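You operate a simulated robot arm through the tools that you are given. There is no shell and no other tool. Be economical: measure what you need, move in short steps, check, and stop when the job is done.

The job below is to be done with a simulated robot arm. You get a single attempt, and the scene is never put back.

TASK
Swap the clamp for the silver weight on the glued strip and put the glue away.
Fine: lift the clamp first; see that the glue line is clear; bottle into its holder, then nozzle shut.

It is judged by the outcome, as a careful person would: the job done as asked, and still so three seconds after it is handed in. It fails if anything else is knocked over, pushed out of place, dropped, spilled or broken.

THE ROBOT
A 7-joint arm with a two-finger parallel gripper, fixed in place. Base frame: the origin is at the foot of the arm, x ahead of it, y to its left, z up. Readings come in mm, rad, newtons and seconds.
Its first joint turns from -1.152 to 1.152 rad. Payload 2.6 kg.
The TCP is the grasp point between the finger pads, 30 mm short of the fingertips. In the tool frame z runs along the fingers and y along their closing line. Largest opening 94 mm; finger width 28, thickness 10; the body of the gripper, 50 by 96 mm, starts 55 mm behind the TCP.
Orientation is told as [roll, pitch, yaw] about the base's x, y, z axes, in that order, counted from this pose: with the fingers straight down and closing along the base's y, the tool's x points along the base's -x, its y along +y and its z along -z.

THE INTERFACE
- The arm moves only by the tool arm_command. Its argument "plan" is a list of rows, each a list of 7 numbers: the shift along the tool's x, y, z in mm, then the turn, a rotation vector about the tool's x, y, z in rad, then the opening in per cent of the stroke, from 0 (shut) to 100 (fully open). In form: [[tx, ty, tz, ax, ay, az, gripper], ...]. A call has 1 to 10 rows; each row is the pose to reach, as a shift and turn from the pose commanded when the call began, along the tool's axes at that moment. A row lasts 0.2 s, in which the tool goes at most 50 mm and 0.15 rad; a call with a longer step from one row to the next is refused whole, and so is a gripper value outside its range. Where a pose cannot be reached the arm comes as near as it can. A force on the tool above 70 N (or 10 N above the force at the start of the call, whichever is more), or a blocked arm, ends the call early, and 0.2 s more pass. Each finger travels about 72 mm/s and halts on what it meets, pressing with about 22 N; the grip force reading is that of the motor and also rises with nothing between the fingers. The clock runs only during rows and for 0.2 s after the last one: add rows that repeat a pose to give the fingers time. The reply holds the time, the measured pose of the TCP, the force on the tool along the base axes, the opening and the grip force, in the units named above and with some noise.
- Cameras (640 x 400 px; columns grow to the right, rows downward): "scene" is fixed at [38, 446.9, 560]; the picture's right is [-0.67, -0.74, 0.00], its down [-0.38, 0.34, -0.86] and it looks along [0.64, -0.57, -0.51] (base axes); focal length 297 px, centre (320, 200). "wrist" rides on the gripper at [-37, 0, -58] in the tool frame; the picture's right is [0.00, -1.00, 0.00], its down [0.97, 0.00, -0.24] and it looks along [0.24, 0.00, 0.97] (tool axes); focal length 218 px, centre (320, 200).
- camera(camera): a new picture of that camera. The clock stands still meanwhile.
- measure_at(camera, pixels): for up to 12 pixels [column, row] of the newest picture of that camera ("zoom" is the newest enlarged one), the place [x, y, z] in the base frame of the surface seen there, good to about 3 mm, but the place of the scene camera against the robot may be out by one fixed shift of up to 18 mm in any direction. The clock stands still meanwhile.
- inspect(camera, box): a new picture of the part [left, top, right, bottom] of that camera's present view, enlarged. The clock stands still meanwhile.
- job_done(): hands the job in; it is judged then, once.

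Keep the steps short. Do not move on a guess: measure, check each grasp and each placing, and mend mistakes. In all there are 80 turns and 54 pictures (those below and enlarged ones count). Leave the gripper open and the arm clear of the work at the hand-in unless told otherwise, and finish with a single line.

The tools are called after "Request:" by a JSON object that holds its "api" and its "payload". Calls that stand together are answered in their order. arm_command: Moves the arm, as the interface text tells. Its arguments: {"type":"object","properties":{"plan":{"type":"array","items":{"type":"array","items":{"type":"number"}}}},"required":["plan"]} The other tools are called the same way: camera (camera) takes a picture; measure_at (camera, pixels) gives the place of the surface under pixels of a picture; inspect (camera, box) takes an enlarged picture of a part of a camera's view; job_done () hands the job in.

At the start:

```text
time_s: 0.0
tool_pos: [345.5, 104.1, 385.9]
ee_rot: [-0.001, 0.0, -0.001]
contact_force: [0.1, -0.4, -0.1]
gripper_width: 93.9
gripper_force: 0.1
```

scene: 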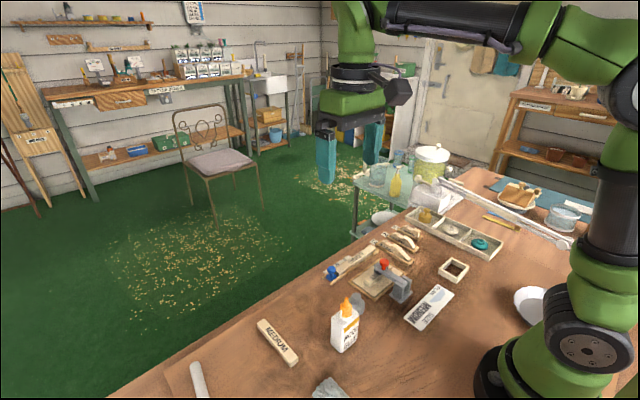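
wrist: 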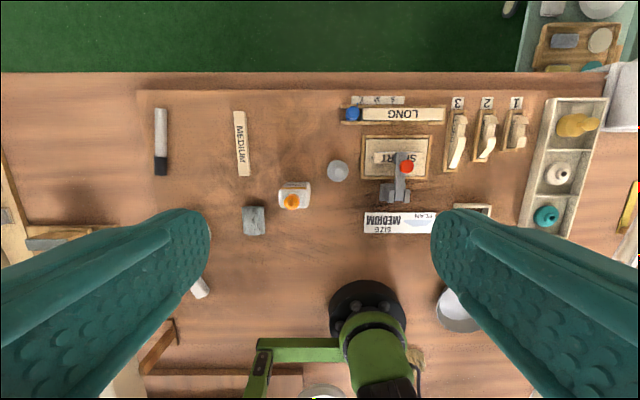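

I see the bench with the clamp (red knob) on a board, the glue bottle with its orange nozzle, and a grey disc that may be the silver weight. I'll enlarge these areas first.

Request:
{"api": "inspect", "payload": {"camera": "scene", "box": [310, 200, 510, 360]}}

Request:
{"api": "inspect", "payload": {"camera": "wrist", "box": [220, 80, 540, 280]}}

Request:
{"api": "inspect", "payload": {"camera": "scene", "box": [180, 290, 400, 400]}}

```text
2.50 times, centred on (410, 280) of scene
```

zoom: 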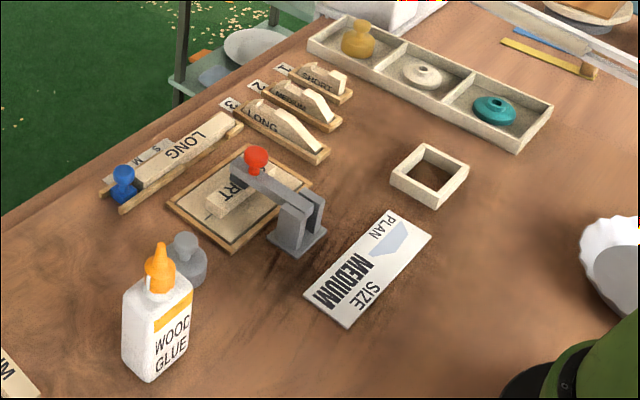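

```text
2.00 times, centred on (380, 180) of wrist
```

zoom: 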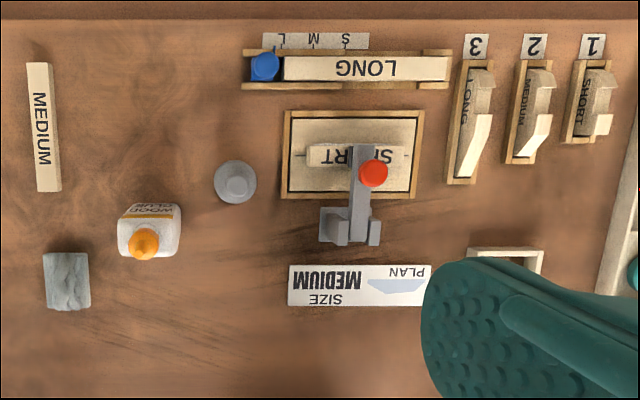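

```text
2.91 times, centred on (290, 345) of scene
```

zoom: 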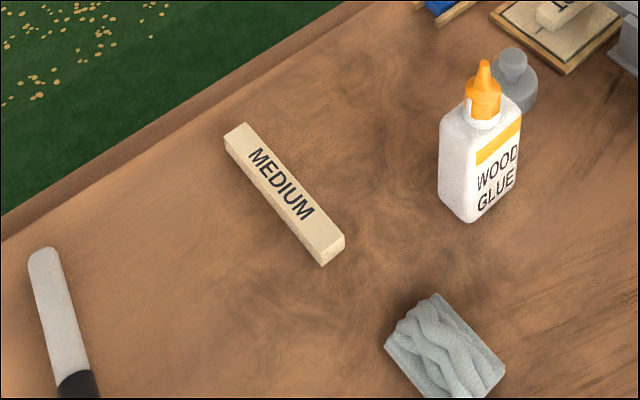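

Next come positions, taken in the wrist view: clamp knob (406,166), clamp arm and base, weight (338,171), bottle (292,202), strip, board and holder.

Request:
{"api": "measure_at", "payload": {"camera": "wrist", "pixels": [[406, 166], [400, 180], [387, 198], [406, 198], [338, 171], [292, 202], [294, 186], [378, 158], [419, 158], [366, 172], [428, 140], [254, 218]]}}

Request:
{"api": "measure_at", "payload": {"camera": "scene", "pixels": [[382, 264], [405, 278], [354, 297], [347, 303], [338, 340], [453, 260], [440, 270], [467, 266], [454, 279], [453, 268], [394, 288], [335, 272]]}}

```text
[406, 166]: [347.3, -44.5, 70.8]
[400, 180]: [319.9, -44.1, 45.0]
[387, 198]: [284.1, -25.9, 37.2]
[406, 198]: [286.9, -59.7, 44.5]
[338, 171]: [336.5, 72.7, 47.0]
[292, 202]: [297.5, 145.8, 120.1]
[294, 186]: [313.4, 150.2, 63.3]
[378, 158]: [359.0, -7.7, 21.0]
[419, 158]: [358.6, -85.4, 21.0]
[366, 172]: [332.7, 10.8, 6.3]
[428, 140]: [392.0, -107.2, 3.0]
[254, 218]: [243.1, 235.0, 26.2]
```

```text
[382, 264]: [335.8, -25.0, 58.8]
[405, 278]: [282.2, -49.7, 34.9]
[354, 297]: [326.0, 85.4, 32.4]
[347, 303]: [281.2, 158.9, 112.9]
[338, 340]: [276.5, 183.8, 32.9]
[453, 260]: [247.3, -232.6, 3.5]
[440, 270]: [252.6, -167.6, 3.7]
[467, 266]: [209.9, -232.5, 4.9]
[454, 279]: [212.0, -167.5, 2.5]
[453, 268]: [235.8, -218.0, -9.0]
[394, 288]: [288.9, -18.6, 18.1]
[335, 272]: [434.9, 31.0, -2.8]
```

The measured bench surface is near z≈0, not -360, and the robot's foot in the wrist image agrees with that. I'll trust the measurements and check by touch later. Next I move above the clamp at TCP z≈230, well clear of everything, for a closer look.

Request:
{"api": "arm_command", "payload": {"plan": [[9, -30, 31, 0, 0, 0, 100], [18, -60, 62, 0, 0, 0, 100], [27, -90, 93, 0, 0, 0, 100], [36, -120, 124, 0, 0, 0, 100], [45, -149, 156, 0, 0, 0, 100], [45, -149, 156, 0, 0, 0, 100]]}}

Request:
{"api": "camera", "payload": {"camera": "wrist"}}

```text
time_s: 1.4
tool_pos: [302.2, -44.8, 228.0]
ee_rot: [0.001, 0.001, 0.001]
contact_force: [0.1, -0.4, 0.7]
gripper_width: 94.4
gripper_force: 0.0
```

```text
48 pictures are left
```

wrist: 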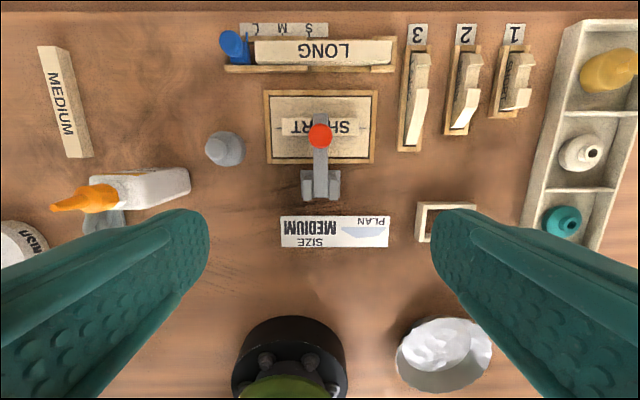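

Request:
{"api": "inspect", "payload": {"camera": "wrist", "box": [190, 80, 400, 212]}}

Request:
{"api": "measure_at", "payload": {"camera": "wrist", "pixels": [[320, 134], [320, 160], [307, 193], [334, 193], [320, 185], [225, 148], [220, 162], [284, 127], [357, 127], [250, 180], [420, 206], [448, 206]]}}

```text
3.03 times, centred on (295, 146) of wrist
```

zoom: 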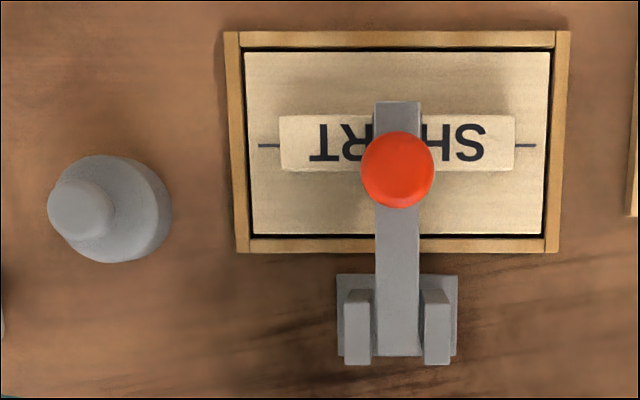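

```text
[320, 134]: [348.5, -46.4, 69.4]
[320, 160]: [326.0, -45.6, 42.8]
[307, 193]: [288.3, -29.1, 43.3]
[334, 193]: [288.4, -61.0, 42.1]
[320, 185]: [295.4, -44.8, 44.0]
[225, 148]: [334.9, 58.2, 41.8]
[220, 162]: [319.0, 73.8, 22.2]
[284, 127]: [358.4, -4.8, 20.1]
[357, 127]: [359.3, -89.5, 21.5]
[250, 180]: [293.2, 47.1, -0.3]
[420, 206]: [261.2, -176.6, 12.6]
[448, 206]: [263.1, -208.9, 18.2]
```

The clamp's arm runs between two cheeks, so it looks hinged. I'll look at it from the side, and at the bottle nozzle, before touching anything.

Request:
{"api": "inspect", "payload": {"camera": "scene", "box": [365, 250, 429, 310]}}

Request:
{"api": "inspect", "payload": {"camera": "scene", "box": [320, 285, 384, 355]}}

```text
6.67 times, centred on (397, 280) of scene
```

zoom: 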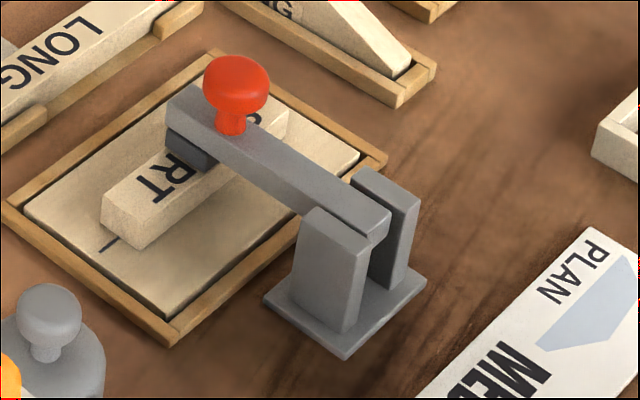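

```text
5.71 times, centred on (352, 320) of scene
```

zoom: 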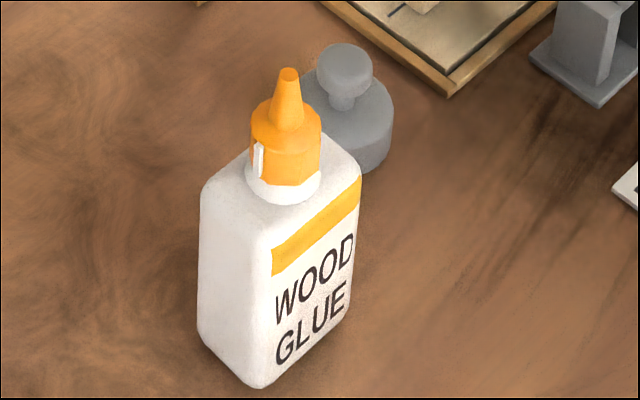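

The clamp is a hinged toggle: base with cheeks near x≈291, arm resting on the strip, red knob at about (347,-45,65). I'll bring the fingers around the knob partly closed, then descend and grip it.

Request:
{"api": "arm_command", "payload": {"plan": [[-15, 0, 40, 0, 0, 0, 60], [-45, 0, 80, 0, 0, 0, 50], [-45, -0.7, 115, 0, 0, 0, 50], [-45, -0.7, 140, 0, 0, 0, 50], [-45, -0.7, 156, 0, 0, 0, 50], [-45, -0.7, 156, 0, 0, 0, 50]]}}

Request:
{"api": "inspect", "payload": {"camera": "scene", "box": [350, 220, 446, 310]}}

Request:
{"api": "camera", "payload": {"camera": "wrist"}}

```text
time_s: 2.8
tool_pos: [345.9, -44.2, 74.0]
ee_rot: [-0.001, -0.001, 0.0]
contact_force: [-0.1, 0.0, 0.3]
gripper_width: 47.0
gripper_force: 0.1
```

```text
4.44 times, centred on (398, 265) of scene
```

zoom: 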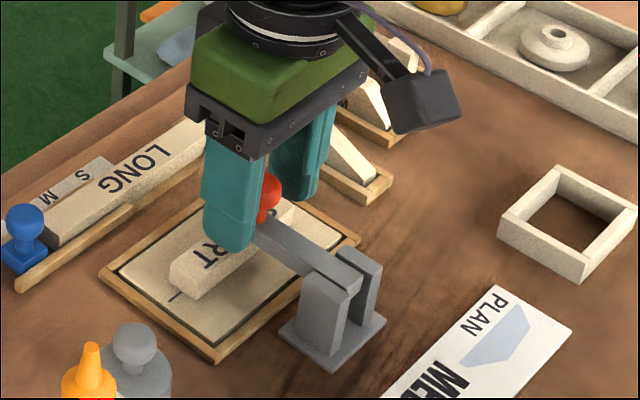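

```text
43 pictures are left
```

wrist: 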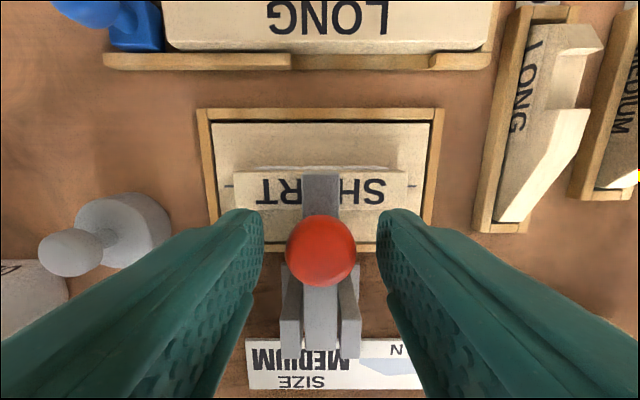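

The fingers straddle the knob, which is centred at (320,248) in the wrist view. Now I close and lift slightly.

Request:
{"api": "arm_command", "payload": {"plan": [[0, 0, 0, 0, 0, 0, 0], [0, 0, 0, 0, 0, 0, 0], [0, 0, 0, 0, 0, 0, 0]]}}

Request:
{"api": "arm_command", "payload": {"plan": [[1, 0, -3, 0, 0, 0, 0], [3, 0, -7, 0, 0, 0, 0], [5, 0, -11, 0, 0, 0, 0], [5, 0, -11, 0, 0, 0, 0]]}}

Request:
{"api": "inspect", "payload": {"camera": "scene", "box": [350, 220, 446, 310]}}

```text
time_s: 3.6
tool_pos: [345.7, -44.8, 73.9]
ee_rot: [0.002, -0.001, 0.0]
contact_force: [0.1, -2.6, -4.8]
gripper_width: 22.8
gripper_force: 44.9
```

```text
time_s: 4.6
tool_pos: [340.3, -45.3, 85.2]
ee_rot: [0.0, 0.0, 0.002]
contact_force: [7.4, -2.0, -17.6]
gripper_width: 22.9
gripper_force: 45.2
```

```text
4.44 times, centred on (398, 265) of scene
```

zoom: 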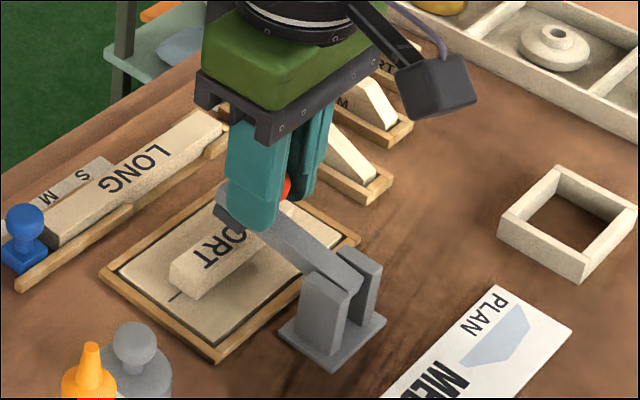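

The base stayed and the arm swung about its hinge. I continue along the arc with the tool tilting part of the way.

Request:
{"api": "arm_command", "payload": {"plan": [[4.6, 0, -4.5, 0, -0.05, 0, 0], [9.4, 0, -8.8, 0, -0.1, 0, 0], [15, 0, -12.5, 0, -0.15, 0, 0], [20.4, 0, -15.8, 0, -0.2, 0, 0], [26, 0, -18.3, 0, -0.25, 0, 0], [32.5, 0, -20.7, 0, -0.3, 0, 0], [32.5, 0, -20.7, 0, -0.3, 0, 0]]}}

Request:
{"api": "inspect", "payload": {"camera": "scene", "box": [350, 220, 446, 310]}}

```text
time_s: 6.2
tool_pos: [310.3, -44.2, 107.5]
ee_rot: [-0.002, -0.308, 0.002]
contact_force: [17.1, 3.7, 8.3]
gripper_width: 22.7
gripper_force: 45.4
```

```text
4.44 times, centred on (398, 265) of scene
```

zoom: 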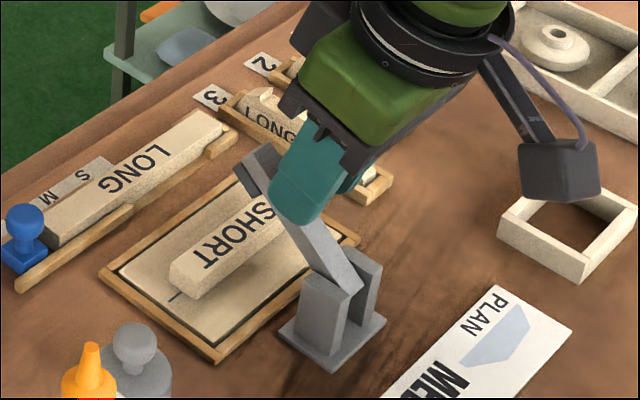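

It works well and the arm is up about 50°. I continue along the arc past vertical, watching the force.

Request:
{"api": "arm_command", "payload": {"plan": [[5.6, 0, -3.3, 0, -0.035, 0, 0], [11.2, 0, -6.2, 0, -0.07, 0, 0], [17.2, 0, -8.4, 0, -0.105, 0, 0], [23.3, 0, -10.1, 0, -0.14, 0, 0], [29.7, 0, -11.1, 0, -0.175, 0, 0], [36.2, 0, -11.5, 0, -0.21, 0, 0], [42.6, 0, -11.2, 0, -0.245, 0, 0], [49, 0, -10.3, 0, -0.28, 0, 0], [49, 0, -10.3, 0, -0.28, 0, 0]]}}

Request:
{"api": "inspect", "payload": {"camera": "scene", "box": [350, 220, 446, 310]}}

```text
time_s: 8.0
tool_pos: [309.7, -46.5, 114.6]
ee_rot: [0.038, -0.542, 0.003]
contact_force: [2.4, 1.5, -2.5]
gripper_width: 22.7
gripper_force: 44.6
out of reach, approached as far as the arm can: row 4, 5, 6, 7, 8
stopped in row 8: the force on the tool passed its limit (the readings are from after the stop); the commanded pose is now the measured one
```

```text
4.44 times, centred on (398, 265) of scene
```

zoom: 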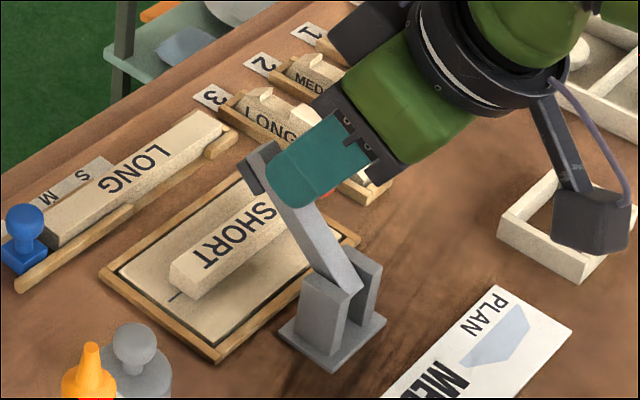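

The tilt, not the clamp, ran out of reach. I bring the tool back to upright about the knob, letting the knob pivot in the pads.

Request:
{"api": "arm_command", "payload": {"plan": [[-1.5, 0, 0.1, 0.01, 0.13, 0, 0], [-3, 0, 0.5, 0.02, 0.26, 0, 0], [-4.5, 0, 1.0, 0.03, 0.39, 0, 0], [-6.2, 0, 1.7, 0.038, 0.54, 0, 0], [-6.2, 0, 1.7, 0.038, 0.54, 0, 0]]}}

Request:
{"api": "camera", "payload": {"camera": "wrist"}}

Request:
{"api": "inspect", "payload": {"camera": "scene", "box": [350, 220, 446, 310]}}

```text
time_s: 9.2
tool_pos: [319.5, -45.6, 119.4]
ee_rot: [-0.006, -0.016, 0.018]
contact_force: [23.9, 14.5, 7.3]
gripper_width: 23.1
gripper_force: 45.1
out of reach, approached as far as the arm can: row 1
```

```text
39 pictures are left
```

wrist: 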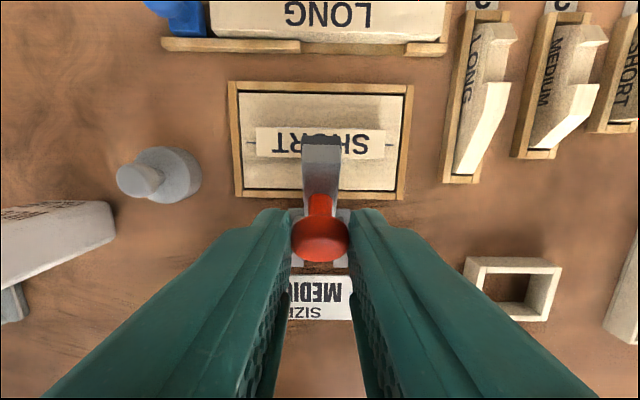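

```text
4.44 times, centred on (398, 265) of scene
```

zoom: 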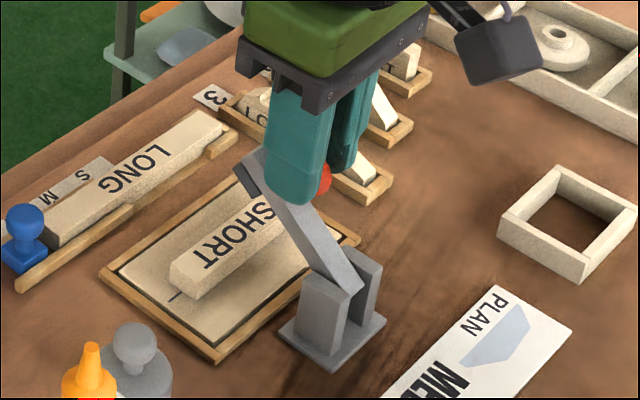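

Request:
{"api": "measure_at", "payload": {"camera": "wrist", "pixels": [[320, 240], [320, 205], [320, 150], [320, 180], [298, 262]]}}

```text
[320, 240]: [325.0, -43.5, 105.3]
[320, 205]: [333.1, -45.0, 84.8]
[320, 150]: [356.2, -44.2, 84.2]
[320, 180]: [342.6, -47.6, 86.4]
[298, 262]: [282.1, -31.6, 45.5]
```

The knob is now at about (321,-45,98) and the tool is upright. I pull along the tangent (back and slightly up) and see whether the arm follows.

Request:
{"api": "arm_command", "payload": {"plan": [[4, 0, -2, 0, 0, 0, 0], [8, 0, -4, 0, 0, 0, 0], [12, 0, -5.5, 0, 0, 0, 0], [16, 0, -6.5, 0, 0, 0, 0], [20, 0, -7, 0, 0, 0, 0], [20, 0, -7, 0, 0, 0, 0]]}}

Request:
{"api": "inspect", "payload": {"camera": "scene", "box": [350, 220, 446, 310]}}

```text
time_s: 10.6
tool_pos: [298.6, -44.4, 125.3]
ee_rot: [-0.001, -0.008, 0.012]
contact_force: [19.7, 21.1, 4.5]
gripper_width: 22.8
gripper_force: 45.1
```

```text
4.44 times, centred on (398, 265) of scene
```

zoom: 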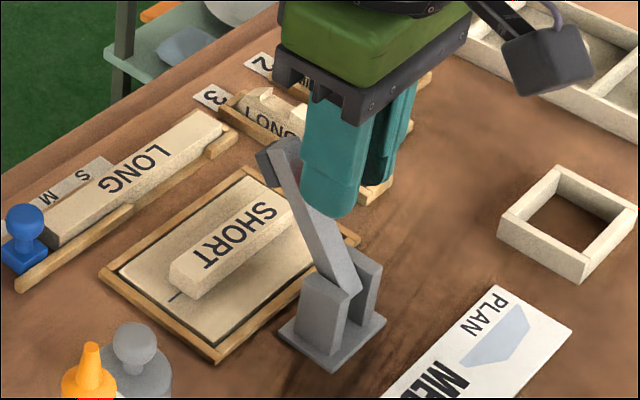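

The arm follows, now about 65–70°. I continue past vertical.

Request:
{"api": "arm_command", "payload": {"plan": [[5, 0, -0.8, 0, 0, 0, 0], [10, 0, -1, 0, 0, 0, 0], [15, 0, -1, 0, 0, 0, 0], [20, 0, -0.5, 0, 0, 0, 0], [25, 0, 0.5, 0, 0, 0, 0], [30, 0, 2, 0, 0, 0, 0], [35, 0, 4, 0, 0, 0, 0], [35, 0, 4, 0, 0, 0, 0]]}}

Request:
{"api": "inspect", "payload": {"camera": "scene", "box": [350, 220, 446, 310]}}

```text
time_s: 12.4
tool_pos: [260.4, -44.0, 121.2]
ee_rot: [0.0, -0.005, 0.014]
contact_force: [-0.3, 28.8, 33.4]
gripper_width: 22.2
gripper_force: 44.9
```

```text
4.44 times, centred on (398, 265) of scene
```

zoom: 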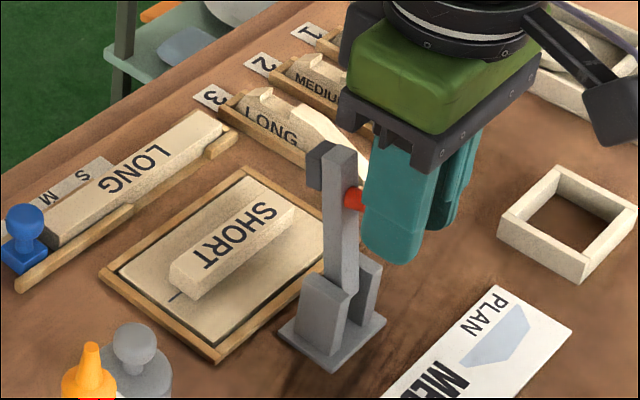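

The arm is vertical. I go a bit beyond so it stays open by itself.

Request:
{"api": "arm_command", "payload": {"plan": [[4, 0.3, 2.5, 0, 0, 0, 0], [8, 0.6, 4.5, 0, 0, 0, 0], [12, 1, 7, 0, 0, 0, 0], [16, 1, 10, 0, 0, 0, 0], [20, 1, 13, 0, 0, 0, 0], [20, 1, 13, 0, 0, 0, 0]]}}

Request:
{"api": "inspect", "payload": {"camera": "scene", "box": [350, 220, 446, 310]}}

```text
time_s: 13.8
tool_pos: [241.4, -46.3, 106.7]
ee_rot: [-0.005, -0.001, 0.012]
contact_force: [-0.7, -0.5, 0.1]
gripper_width: 0.0
gripper_force: 32.8
```

```text
4.44 times, centred on (398, 265) of scene
```

zoom: 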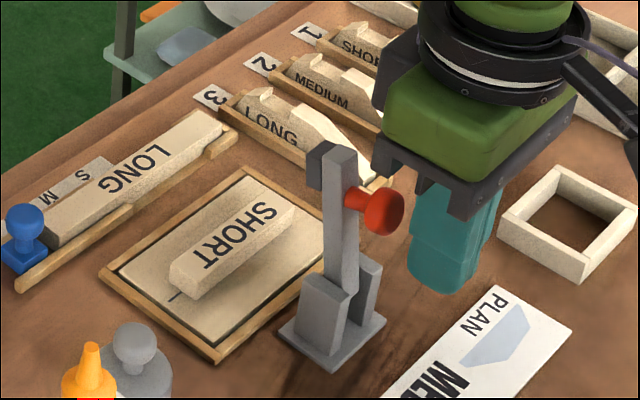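

The pads slipped off, but the clamp arm stands upright by itself at its stop with the knob on the far side, and the strip is free. I rise and move over the weight for a look.

Request:
{"api": "arm_command", "payload": {"plan": [[4, 0, -35, 0, 0, 0, 0], [4, 0, -75, 0, 0, 0, 0], [-20, 35, -80, 0, 0, 0, 20], [-45, 70, -80, 0, 0, 0, 40], [-70, 111, -80, 0, 0, 0, 50], [-70, 111, -80, 0, 0, -0.012, 50]]}}

Request:
{"api": "camera", "payload": {"camera": "wrist"}}

Request:
{"api": "inspect", "payload": {"camera": "scene", "box": [350, 220, 446, 310]}}

```text
time_s: 15.2
tool_pos: [309.6, 65.9, 185.9]
ee_rot: [-0.005, -0.002, 0.025]
contact_force: [0.1, 0.1, 0.2]
gripper_width: 46.8
gripper_force: 0.1
```

```text
34 pictures are left
```

wrist: 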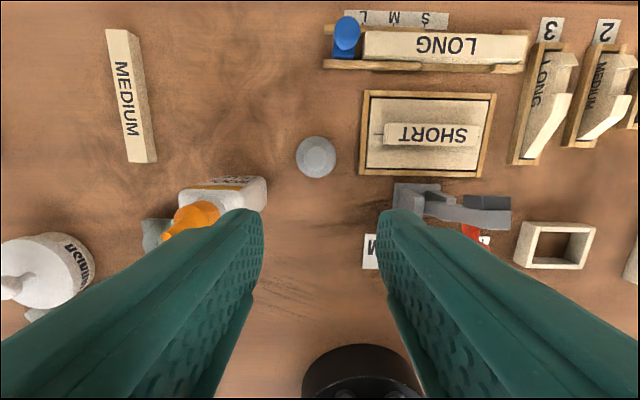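

```text
4.44 times, centred on (398, 265) of scene
```

zoom: 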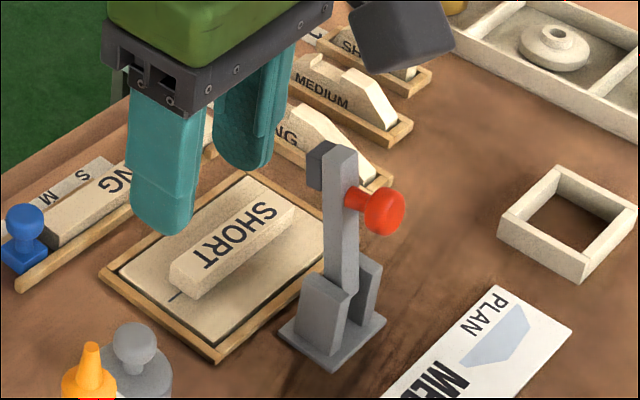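

The clamp arm stays up. I'll enlarge the strip to check the glue line and measure the weight and strip.

Request:
{"api": "inspect", "payload": {"camera": "wrist", "box": [285, 80, 505, 210]}}

Request:
{"api": "measure_at", "payload": {"camera": "wrist", "pixels": [[316, 156], [300, 156], [333, 156], [316, 141], [316, 174], [388, 134], [477, 134], [432, 125], [432, 145], [376, 134], [484, 136], [345, 190]]}}

```text
2.91 times, centred on (395, 145) of wrist
```

zoom: 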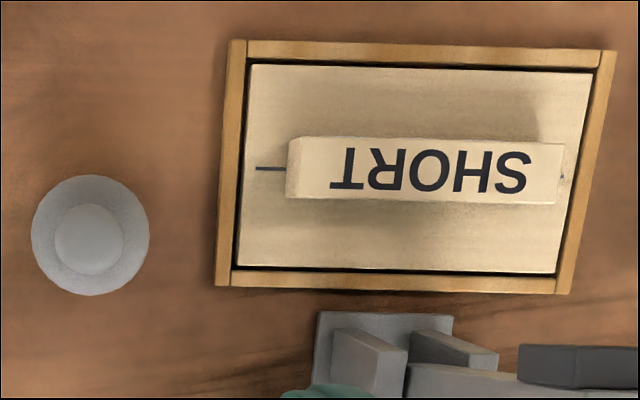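

```text
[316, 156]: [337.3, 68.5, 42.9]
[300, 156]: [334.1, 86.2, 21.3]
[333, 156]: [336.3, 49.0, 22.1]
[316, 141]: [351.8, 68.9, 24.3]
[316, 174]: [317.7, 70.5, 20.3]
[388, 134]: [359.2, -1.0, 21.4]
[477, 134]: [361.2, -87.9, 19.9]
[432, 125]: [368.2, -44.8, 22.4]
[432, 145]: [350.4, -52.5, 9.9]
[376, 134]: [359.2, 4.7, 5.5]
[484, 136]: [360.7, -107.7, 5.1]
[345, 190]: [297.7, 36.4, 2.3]
```

No glue is squeezed out; the board on both sides of the strip is clean and the line is clear. Weight centre is about (336,68.5), knob top at z 43, body top at z 22. I descend to its knob with fingertips at z≈29.

Request:
{"api": "arm_command", "payload": {"plan": [[-13, 1, 40, 0, 0, 0.012, 50], [-27, 2.3, 80, 0, 0, 0.025, 50], [-27, 2.3, 110, 0, 0, 0.025, 50], [-27, 2.3, 127, 0, 0, 0.025, 50], [-27, 2.3, 127, 0, 0, 0.025, 50]]}}

Request:
{"api": "camera", "payload": {"camera": "wrist"}}

```text
time_s: 16.4
tool_pos: [338.0, 69.3, 58.9]
ee_rot: [-0.004, -0.003, -0.001]
contact_force: [0.4, -0.7, 0.1]
gripper_width: 46.9
gripper_force: 0.0
```

```text
31 pictures are left
```

wrist: 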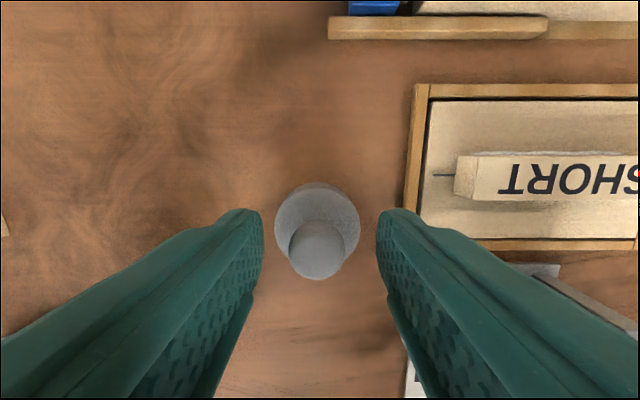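

The knob is centred between the fingers. Now I close and lift 60 mm.

Request:
{"api": "arm_command", "payload": {"plan": [[0, 0, 0, 0, 0, 0, 0], [0, 0, 0, 0, 0, 0, 0], [0, 0, 0, 0, 0, 0, 0], [0, 0, -15, 0, 0, 0, 0], [0, 0, -35, 0, 0, 0, 0], [0, 0, -60, 0, 0, 0, 0], [0, 0, -60, 0, 0, 0, 0]]}}

Request:
{"api": "camera", "payload": {"camera": "wrist"}}

Request:
{"api": "inspect", "payload": {"camera": "scene", "box": [320, 220, 416, 310]}}

```text
time_s: 18.0
tool_pos: [336.2, 69.3, 118.6]
ee_rot: [-0.002, -0.003, -0.001]
contact_force: [-0.3, 0.1, -3.0]
gripper_width: 21.2
gripper_force: 21.7
```

```text
30 pictures are left
```

wrist: 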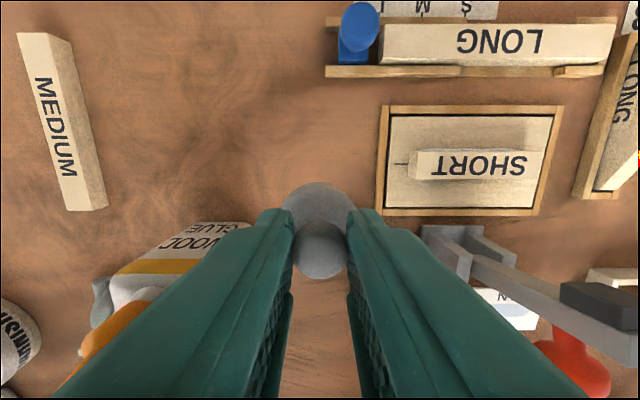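

```text
4.44 times, centred on (368, 265) of scene
```

zoom: 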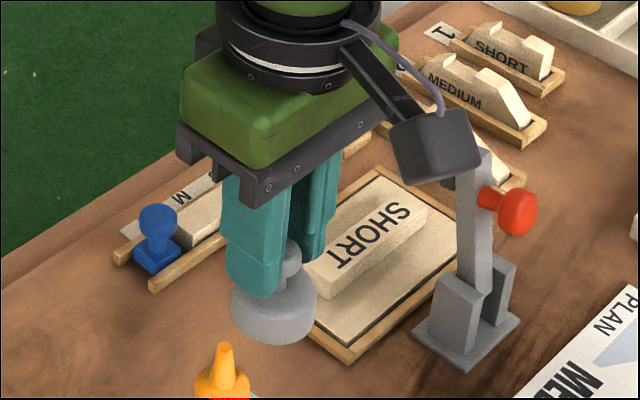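

The weight is held. The grey box on the gripper's near side might meet the upright clamp arm, so I measure both.

Request:
{"api": "measure_at", "payload": {"camera": "zoom", "pixels": [[400, 150], [405, 180], [470, 170], [440, 130], [450, 182], [476, 160], [484, 180], [515, 215], [470, 290], [375, 75], [272, 312], [400, 212]]}}

```text
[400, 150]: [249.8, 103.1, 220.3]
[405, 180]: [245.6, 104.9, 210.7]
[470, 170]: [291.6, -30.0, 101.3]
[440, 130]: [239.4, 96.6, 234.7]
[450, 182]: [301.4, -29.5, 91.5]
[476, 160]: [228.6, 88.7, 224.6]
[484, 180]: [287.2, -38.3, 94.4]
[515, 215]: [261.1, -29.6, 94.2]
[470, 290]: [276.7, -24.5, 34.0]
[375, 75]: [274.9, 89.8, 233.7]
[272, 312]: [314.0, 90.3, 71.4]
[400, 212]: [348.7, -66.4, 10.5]
```

Clearance is fine: the box bottom sits about 88 mm above the TCP and the clamp top is near z 110. I carry the weight over the strip centre, about (358.8,-45.5).

Request:
{"api": "arm_command", "payload": {"plan": [[0, -20, 0, 0, 0, 0, 0], [-6, -45, 0, 0, 0, 0, 0], [-12, -70, 0, 0, 0, 0, 0], [-18, -95, 0, 0, 0, 0, 0], [-22.6, -114.8, 0, 0, 0, 0, 0], [-22.6, -114.8, 15, 0, 0, 0, 0], [-22.6, -114.8, 28, 0, 0, 0, 0], [-22.6, -114.8, 28, 0, 0, 0, 0]]}}

Request:
{"api": "camera", "payload": {"camera": "wrist"}}

Request:
{"api": "inspect", "payload": {"camera": "scene", "box": [350, 220, 446, 310]}}

```text
time_s: 19.8
tool_pos: [358.9, -45.9, 91.7]
ee_rot: [-0.003, -0.002, 0.0]
contact_force: [0.3, 0.2, -1.6]
gripper_width: 21.1
gripper_force: 22.0
```

```text
28 pictures are left
```

wrist: 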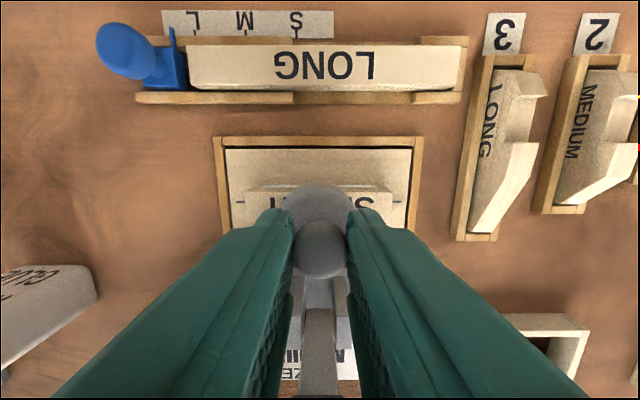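

```text
4.44 times, centred on (398, 265) of scene
```

zoom: 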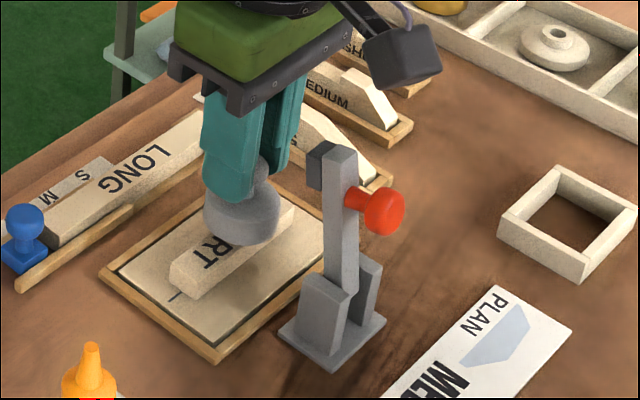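

It is well placed above the strip. I lower it gently until contact.

Request:
{"api": "arm_command", "payload": {"plan": [[0, 0, 4, 0, 0, 0, 0], [0, 0, 8, 0, 0, 0, 0], [0, 0, 10, 0, 0, 0, 0], [0, 0, 11.5, 0, 0, 0, 0], [0, 0, 11.5, 0, 0, 0, 0]]}}

```text
time_s: 21.0
tool_pos: [359.4, -45.2, 79.6]
ee_rot: [-0.003, -0.001, 0.0]
contact_force: [-0.3, 0.2, -2.3]
gripper_width: 20.8
gripper_force: 21.9
```

No contact yet (still bearing about -2 N). I lower in 1 mm steps.

Request:
{"api": "arm_command", "payload": {"plan": [[0, 0, 0.7, 0, 0, 0, 0], [0, 0, 1.4, 0, 0, 0, 0], [0, 0, 2.0, 0, 0, 0, 0], [0, 0, 2.0, 0, 0, 0, 0]]}}

```text
time_s: 22.0
tool_pos: [359.4, -46.7, 79.7]
ee_rot: [-0.004, -0.006, 0.0]
contact_force: [-0.2, -0.9, 11.1]
gripper_width: 21.4
gripper_force: 22.1
```

Contact reads +11 N, so the weight sits on the strip. I back off 0.8 mm, open partly, and rise.

Request:
{"api": "arm_command", "payload": {"plan": [[0, 0, -0.8, 0, 0, 0, 0], [0, 0, -0.8, 0, 0, 0, 15], [0, 0, -0.8, 0, 0, 0, 35], [0, 0, -0.8, 0, 0, 0, 45], [0, 0, -0.8, 0, 0, 0, 45], [0, 0, -30, 0, 0, 0, 45], [0, 0, -70, 0, 0, 0, 45], [-5, 0, -110, 0, 0, 0, 45], [-5, 0, -110, 0, 0, 0, 45]]}}

Request:
{"api": "camera", "payload": {"camera": "wrist"}}

Request:
{"api": "inspect", "payload": {"camera": "scene", "box": [350, 220, 446, 310]}}

```text
time_s: 24.0
tool_pos: [363.4, -46.0, 188.4]
ee_rot: [-0.003, -0.003, 0.001]
contact_force: [-0.4, -0.1, 0.8]
gripper_width: 42.5
gripper_force: 0.0
```

```text
26 pictures are left
```

wrist: 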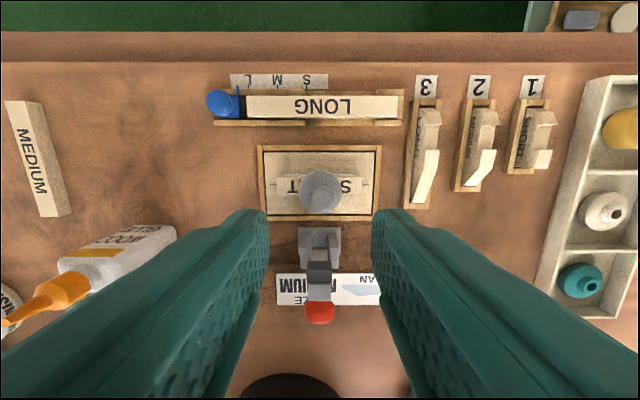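

```text
4.44 times, centred on (398, 265) of scene
```

zoom: 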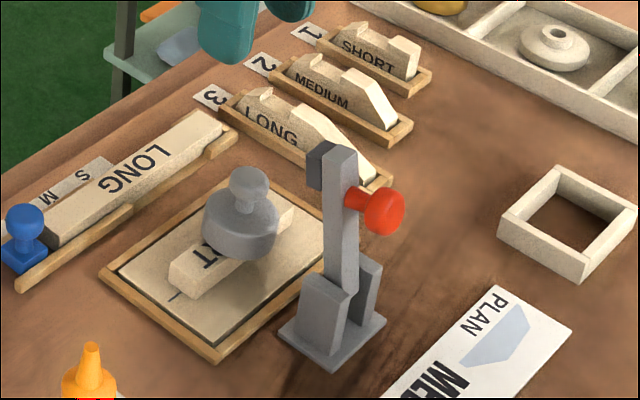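

The weight is centred and steady on the strip. Now I move high over the bottle to see its outline and nozzle from above.

Request:
{"api": "arm_command", "payload": {"plan": [[5, 15, -42, 0, 0, 0, 60], [25, 55, -45, 0, 0, 0, 80], [45, 98, -45, 0, 0, 0, 100], [65, 145, -45, 0, 0, 0, 100], [78, 190, -45, 0, 0, 0, 100], [78, 196, -45, 0, 0, 0, 100]]}}

Request:
{"api": "camera", "payload": {"camera": "wrist"}}

```text
refused: row 4 steps farther than a row can; nothing moved
```

```text
24 pictures are left
```

wrist: 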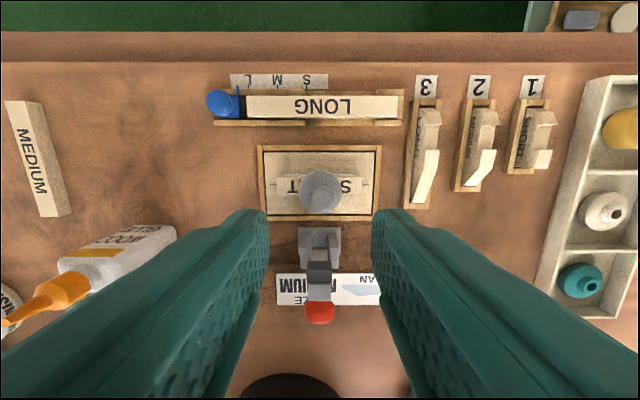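

That call was refused because a step was too long. I repeat it with shorter steps.

Request:
{"api": "arm_command", "payload": {"plan": [[5, 10, -42, 0, 0, 0, 60], [20, 45, -45, 0, 0, 0, 80], [35, 80, -45, 0, 0, 0, 100], [50, 115, -45, 0, 0, 0, 100], [65, 155, -45, 0, 0, 0, 100], [78, 196, -45, 0, 0, 0, 100], [78, 196, -45, 0, 0, 0, 100]]}}

```text
time_s: 25.6
tool_pos: [285.1, 150.7, 232.3]
ee_rot: [-0.004, -0.001, 0.0]
contact_force: [-0.5, 0.0, -0.5]
gripper_width: 94.1
gripper_force: 0.1
```

Request:
{"api": "inspect", "payload": {"camera": "wrist", "box": [240, 90, 400, 230]}}

```text
2.86 times, centred on (320, 160) of wrist
```

zoom: 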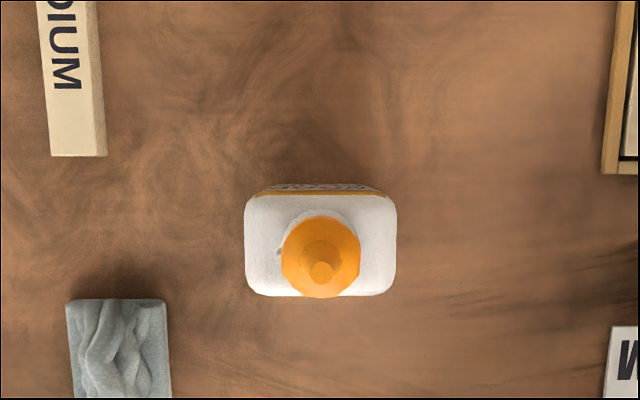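

The bottle is square to the base axes. I measure its shoulder corners, cap and nozzle tip, and the mark at (278,252).

Request:
{"api": "measure_at", "payload": {"camera": "zoom", "pixels": [[250, 245], [392, 245], [265, 204], [265, 288], [320, 204], [320, 268], [320, 235], [288, 255], [353, 255], [277, 252], [320, 186], [320, 292]]}}

Request:
{"api": "measure_at", "payload": {"camera": "scene", "pixels": [[440, 270], [454, 259], [468, 266], [455, 276], [453, 281], [440, 276], [430, 290], [480, 280]]}}

```text
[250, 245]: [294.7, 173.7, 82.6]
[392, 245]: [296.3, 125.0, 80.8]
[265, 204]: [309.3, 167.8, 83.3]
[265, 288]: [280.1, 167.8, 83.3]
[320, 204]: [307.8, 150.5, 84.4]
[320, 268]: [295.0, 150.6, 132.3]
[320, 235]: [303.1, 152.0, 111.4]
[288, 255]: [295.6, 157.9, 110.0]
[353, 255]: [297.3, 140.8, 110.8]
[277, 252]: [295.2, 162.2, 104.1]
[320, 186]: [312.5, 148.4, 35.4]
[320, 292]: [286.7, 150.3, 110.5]
```

```text
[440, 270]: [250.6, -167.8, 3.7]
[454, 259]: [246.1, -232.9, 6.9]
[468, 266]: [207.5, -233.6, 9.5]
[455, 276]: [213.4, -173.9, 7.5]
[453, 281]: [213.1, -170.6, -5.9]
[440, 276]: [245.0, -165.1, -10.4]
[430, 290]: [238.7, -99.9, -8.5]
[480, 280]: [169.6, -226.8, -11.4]
```

Bottle: centre (295.5,149.5), 50 mm along y, 33 mm along x, shoulder at z 83, nozzle tip at z 132. I descend with open fingers to TCP z 87, leaving the nozzle clear of the palm.

Request:
{"api": "arm_command", "payload": {"plan": [[-10.4, -1.2, 30, 0, 0, 0, 100], [-10.4, -1.2, 65, 0, 0, 0, 100], [-10.4, -1.2, 100, 0, 0, 0, 100], [-10.4, -1.2, 125, 0, 0, 0, 100], [-10.4, -1.2, 144, 0, 0, 0, 100], [-10.4, -1.2, 144, 0, 0, 0, 100]]}}

Request:
{"api": "camera", "payload": {"camera": "wrist"}}

```text
time_s: 27.0
tool_pos: [296.7, 148.7, 87.9]
ee_rot: [-0.005, -0.003, 0.0]
contact_force: [1.0, 0.1, -0.6]
gripper_width: 93.8
gripper_force: 0.1
```

```text
22 pictures are left
```

wrist: 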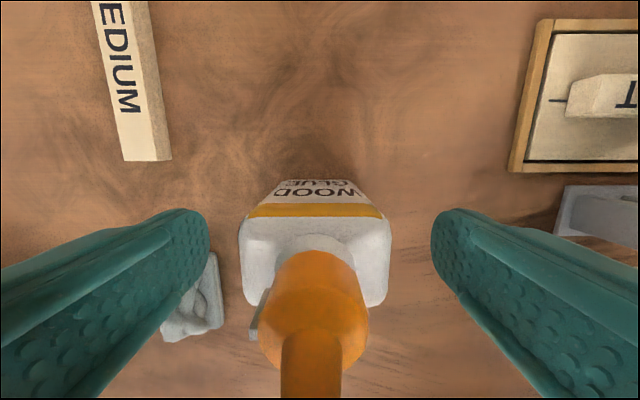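

The bottle is centred between the fingers. Now I close and lift 80 mm.

Request:
{"api": "arm_command", "payload": {"plan": [[0, 0, 0, 0, 0, 0, 40], [0, 0, 0, 0, 0, 0, 30], [0, 0, 0, 0, 0, 0, 20], [0, 0, 0, 0, 0, 0, 20], [0, 0, -10, 0, 0, 0, 20], [0, 0, -40, 0, 0, 0, 20], [0, 0, -80, 0, 0, 0, 20], [0, 0, -80, 0, 0, 0, 20]]}}

```text
time_s: 28.8
tool_pos: [296.4, 149.2, 168.8]
ee_rot: [-0.003, -0.001, 0.001]
contact_force: [-0.6, -0.7, -1.6]
gripper_width: 51.6
gripper_force: 22.2
```

The bottle is held (51.6 mm). I rise to TCP z 240 so its base clears the upright clamp, then carry it to about (215,-100) to view the holder beside the fingers.

Request:
{"api": "arm_command", "payload": {"plan": [[0, 0, -36, 0, 0, 0, 20], [0, 0, -72, 0, 0, 0, 20], [15, -40, -72, 0, 0, 0, 20], [30, -80, -72, 0, 0, 0, 20], [45, -123, -72, 0, 0, 0, 20], [60, -166, -72, 0, 0, 0, 20], [70, -210, -72, 0, 0, 0, 20], [81, -250, -72, 0, 0, 0, 20], [81, -250, -72, 0, 0, 0, 20]]}}

Request:
{"api": "camera", "payload": {"camera": "wrist"}}

```text
time_s: 30.8
tool_pos: [216.7, -102.7, 241.3]
ee_rot: [-0.004, -0.005, 0.002]
contact_force: [-0.9, -0.9, -1.8]
gripper_width: 51.7
gripper_force: 22.4
```

```text
21 pictures are left
```

wrist: 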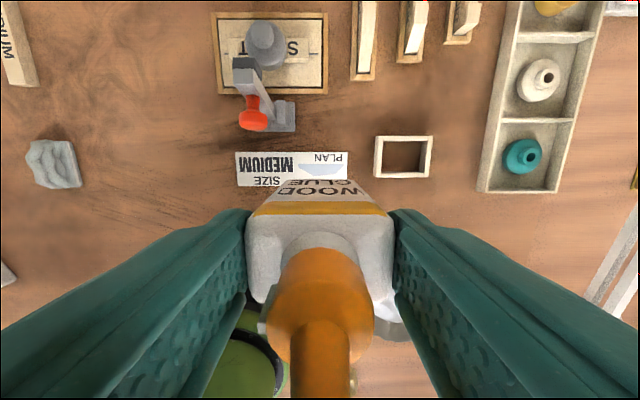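

The holder is clearly visible around (403,156). I enlarge and measure its rims.

Request:
{"api": "inspect", "payload": {"camera": "wrist", "box": [363, 126, 443, 186]}}

```text
6.67 times, centred on (403, 156) of wrist
```

zoom: 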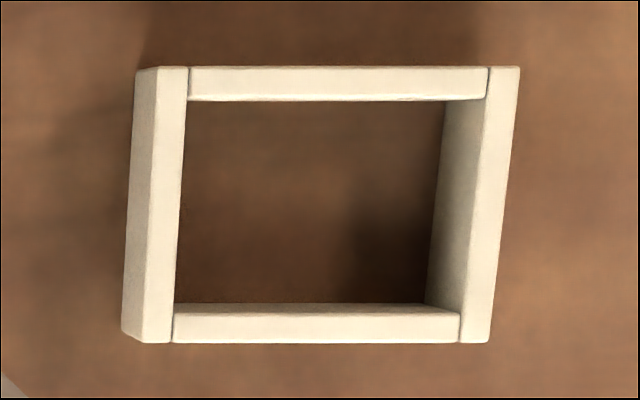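

Request:
{"api": "measure_at", "payload": {"camera": "zoom", "pixels": [[167, 205], [497, 205], [338, 80], [318, 327], [172, 80], [503, 80], [157, 330], [475, 330], [250, 80], [420, 80], [240, 327], [400, 327]]}}

Request:
{"api": "measure_at", "payload": {"camera": "zoom", "pixels": [[180, 205], [484, 205], [335, 96], [320, 316], [280, 96], [400, 96], [260, 316], [390, 316], [300, 200], [250, 200], [160, 150], [505, 150]]}}

```text
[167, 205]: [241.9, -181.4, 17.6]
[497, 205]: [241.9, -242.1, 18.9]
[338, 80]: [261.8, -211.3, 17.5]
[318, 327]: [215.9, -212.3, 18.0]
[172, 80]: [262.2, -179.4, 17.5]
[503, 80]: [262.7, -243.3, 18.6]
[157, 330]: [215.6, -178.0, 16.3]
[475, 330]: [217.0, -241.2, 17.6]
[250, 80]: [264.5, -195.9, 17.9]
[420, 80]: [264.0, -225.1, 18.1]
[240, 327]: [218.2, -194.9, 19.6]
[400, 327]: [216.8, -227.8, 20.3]
```

```text
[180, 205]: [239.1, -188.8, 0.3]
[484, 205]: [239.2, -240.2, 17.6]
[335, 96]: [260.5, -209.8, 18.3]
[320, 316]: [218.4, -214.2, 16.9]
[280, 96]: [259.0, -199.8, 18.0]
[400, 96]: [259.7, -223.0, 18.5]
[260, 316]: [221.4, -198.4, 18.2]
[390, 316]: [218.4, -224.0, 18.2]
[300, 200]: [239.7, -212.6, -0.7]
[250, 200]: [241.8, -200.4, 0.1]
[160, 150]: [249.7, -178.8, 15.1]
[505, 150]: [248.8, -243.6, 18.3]
```

Holder centre is about (240.3,-210.6), rim at z 18, inside roughly 55 × 40 mm, aligned with the axes, so the 51.6 × 33 bottle fits as held. I move above it at bottle bottom z ≈ 40.

Request:
{"api": "arm_command", "payload": {"plan": [[-8, -36, 0, 0, 0, 0, 20], [-16, -72, 0, 0, 0, 0, 20], [-24.3, -107.9, 0, 0, 0, 0, 20], [-24.3, -107.9, 40, 0, 0, 0, 20], [-24.3, -107.9, 80, 0, 0, 0, 20], [-24.3, -107.9, 114, 0, 0, 0, 20], [-24.3, -107.9, 114, 0, 0, 0, 20], [-24.3, -107.9, 114, 0, 0, 0, 20]]}}

Request:
{"api": "inspect", "payload": {"camera": "scene", "box": [410, 210, 500, 300]}}

Request:
{"api": "camera", "payload": {"camera": "wrist"}}

```text
time_s: 32.6
tool_pos: [239.8, -208.0, 127.3]
ee_rot: [-0.003, 0.0, 0.0]
contact_force: [-0.6, 0.3, -1.3]
gripper_width: 51.6
gripper_force: 22.2
```

```text
4.44 times, centred on (455, 255) of scene
```

zoom: 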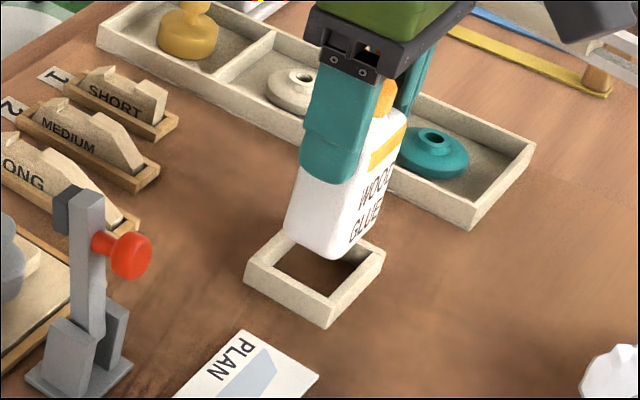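

```text
18 pictures are left
```

wrist: 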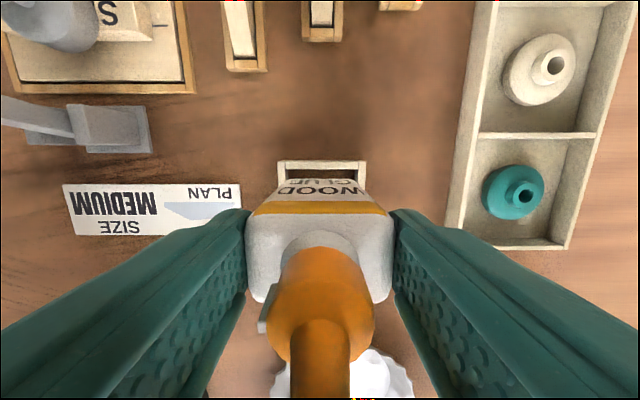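

The rim behind the bottle spans columns about 278–366, i.e. the holder is centred a touch to the right. I enlarge it to refine the y offset.

Request:
{"api": "inspect", "payload": {"camera": "wrist", "box": [270, 150, 374, 215]}}

```text
6.15 times, centred on (322, 182) of wrist
```

zoom: 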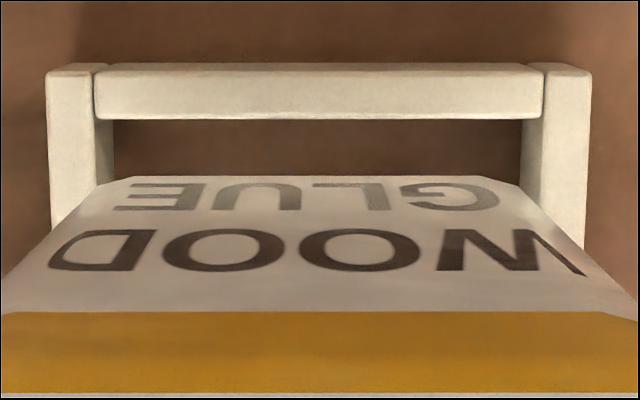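

Bottle bottom and holder are aligned in y within about 0.5 mm; in x the front gap is larger, so I shift +1.5 mm in x and lower, slowing near the end.

Request:
{"api": "arm_command", "payload": {"plan": [[-1.5, 0, 5, 0, 0, 0, 20], [-1.5, 0, 12, 0, 0, 0, 20], [-1.5, 0, 18, 0, 0, 0, 20], [-1.5, 0, 23, 0, 0, 0, 20], [-1.5, 0, 27, 0, 0, 0, 20], [-1.5, 0, 30, 0, 0, 0, 20], [-1.5, 0, 33, 0, 0, 0, 20], [-1.5, 0, 33, 0, 0, 0, 20]]}}

Request:
{"api": "inspect", "payload": {"camera": "scene", "box": [410, 210, 500, 300]}}

```text
time_s: 34.4
tool_pos: [241.6, -209.3, 92.9]
ee_rot: [-0.002, -0.002, -0.001]
contact_force: [0.1, -0.4, -1.2]
gripper_width: 51.6
gripper_force: 22.3
```

```text
4.44 times, centred on (455, 255) of scene
```

zoom: 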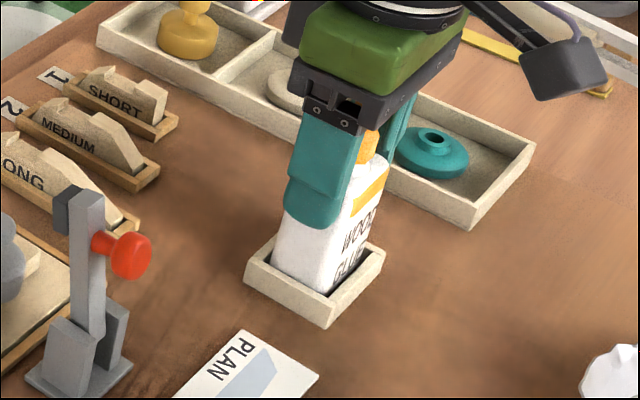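

The bottle is inside the holder with no side force. I lower the last few millimetres until it touches.

Request:
{"api": "arm_command", "payload": {"plan": [[0, 0, 1.5, 0, 0, 0, 20], [0, 0, 3, 0, 0, 0, 20], [0, 0, 4, 0, 0, 0, 20], [0, 0, 5, 0, 0, 0, 20], [0, 0, 5, 0, 0, 0, 20]]}}

```text
time_s: 35.6
tool_pos: [241.4, -208.8, 90.8]
ee_rot: [-0.001, -0.003, -0.002]
contact_force: [-4.0, 2.6, 10.4]
gripper_width: 51.6
gripper_force: 22.3
```

It touched bottom (+10 N) at TCP z 90.8. I release and rise.

Request:
{"api": "arm_command", "payload": {"plan": [[0, 0, 4, 0, 0, 0, 60], [0, 0, 4, 0, 0, 0, 80], [0, 0, 4, 0, 0, 0, 90], [0, 0, 4, 0, 0, 0, 90], [0, 0, -30, 0, 0, 0, 90], [0, 0, -65, 0, 0, 0, 90], [0, 0, -100, 0, 0, 0, 90], [10, 0, -135, 0, 0, 0, 90], [10, 0, -135, 0, 0, 0, 90]]}}

Request:
{"api": "inspect", "payload": {"camera": "wrist", "box": [250, 100, 390, 220]}}

Request:
{"api": "inspect", "payload": {"camera": "scene", "box": [425, 215, 485, 285]}}

```text
time_s: 37.6
tool_pos: [231.6, -207.8, 224.8]
ee_rot: [-0.002, -0.001, 0.0]
contact_force: [-0.7, 0.5, 0.2]
gripper_width: 84.5
gripper_force: 0.1
```

```text
3.33 times, centred on (320, 160) of wrist
```

zoom: 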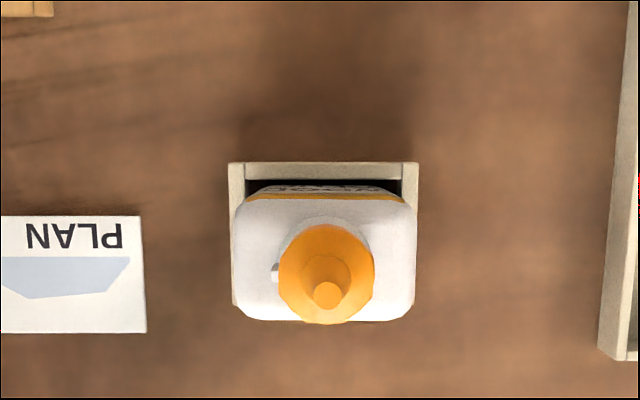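

```text
5.71 times, centred on (455, 250) of scene
```

zoom: 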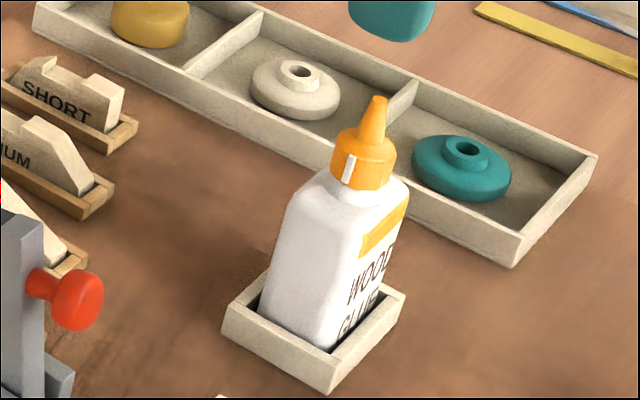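

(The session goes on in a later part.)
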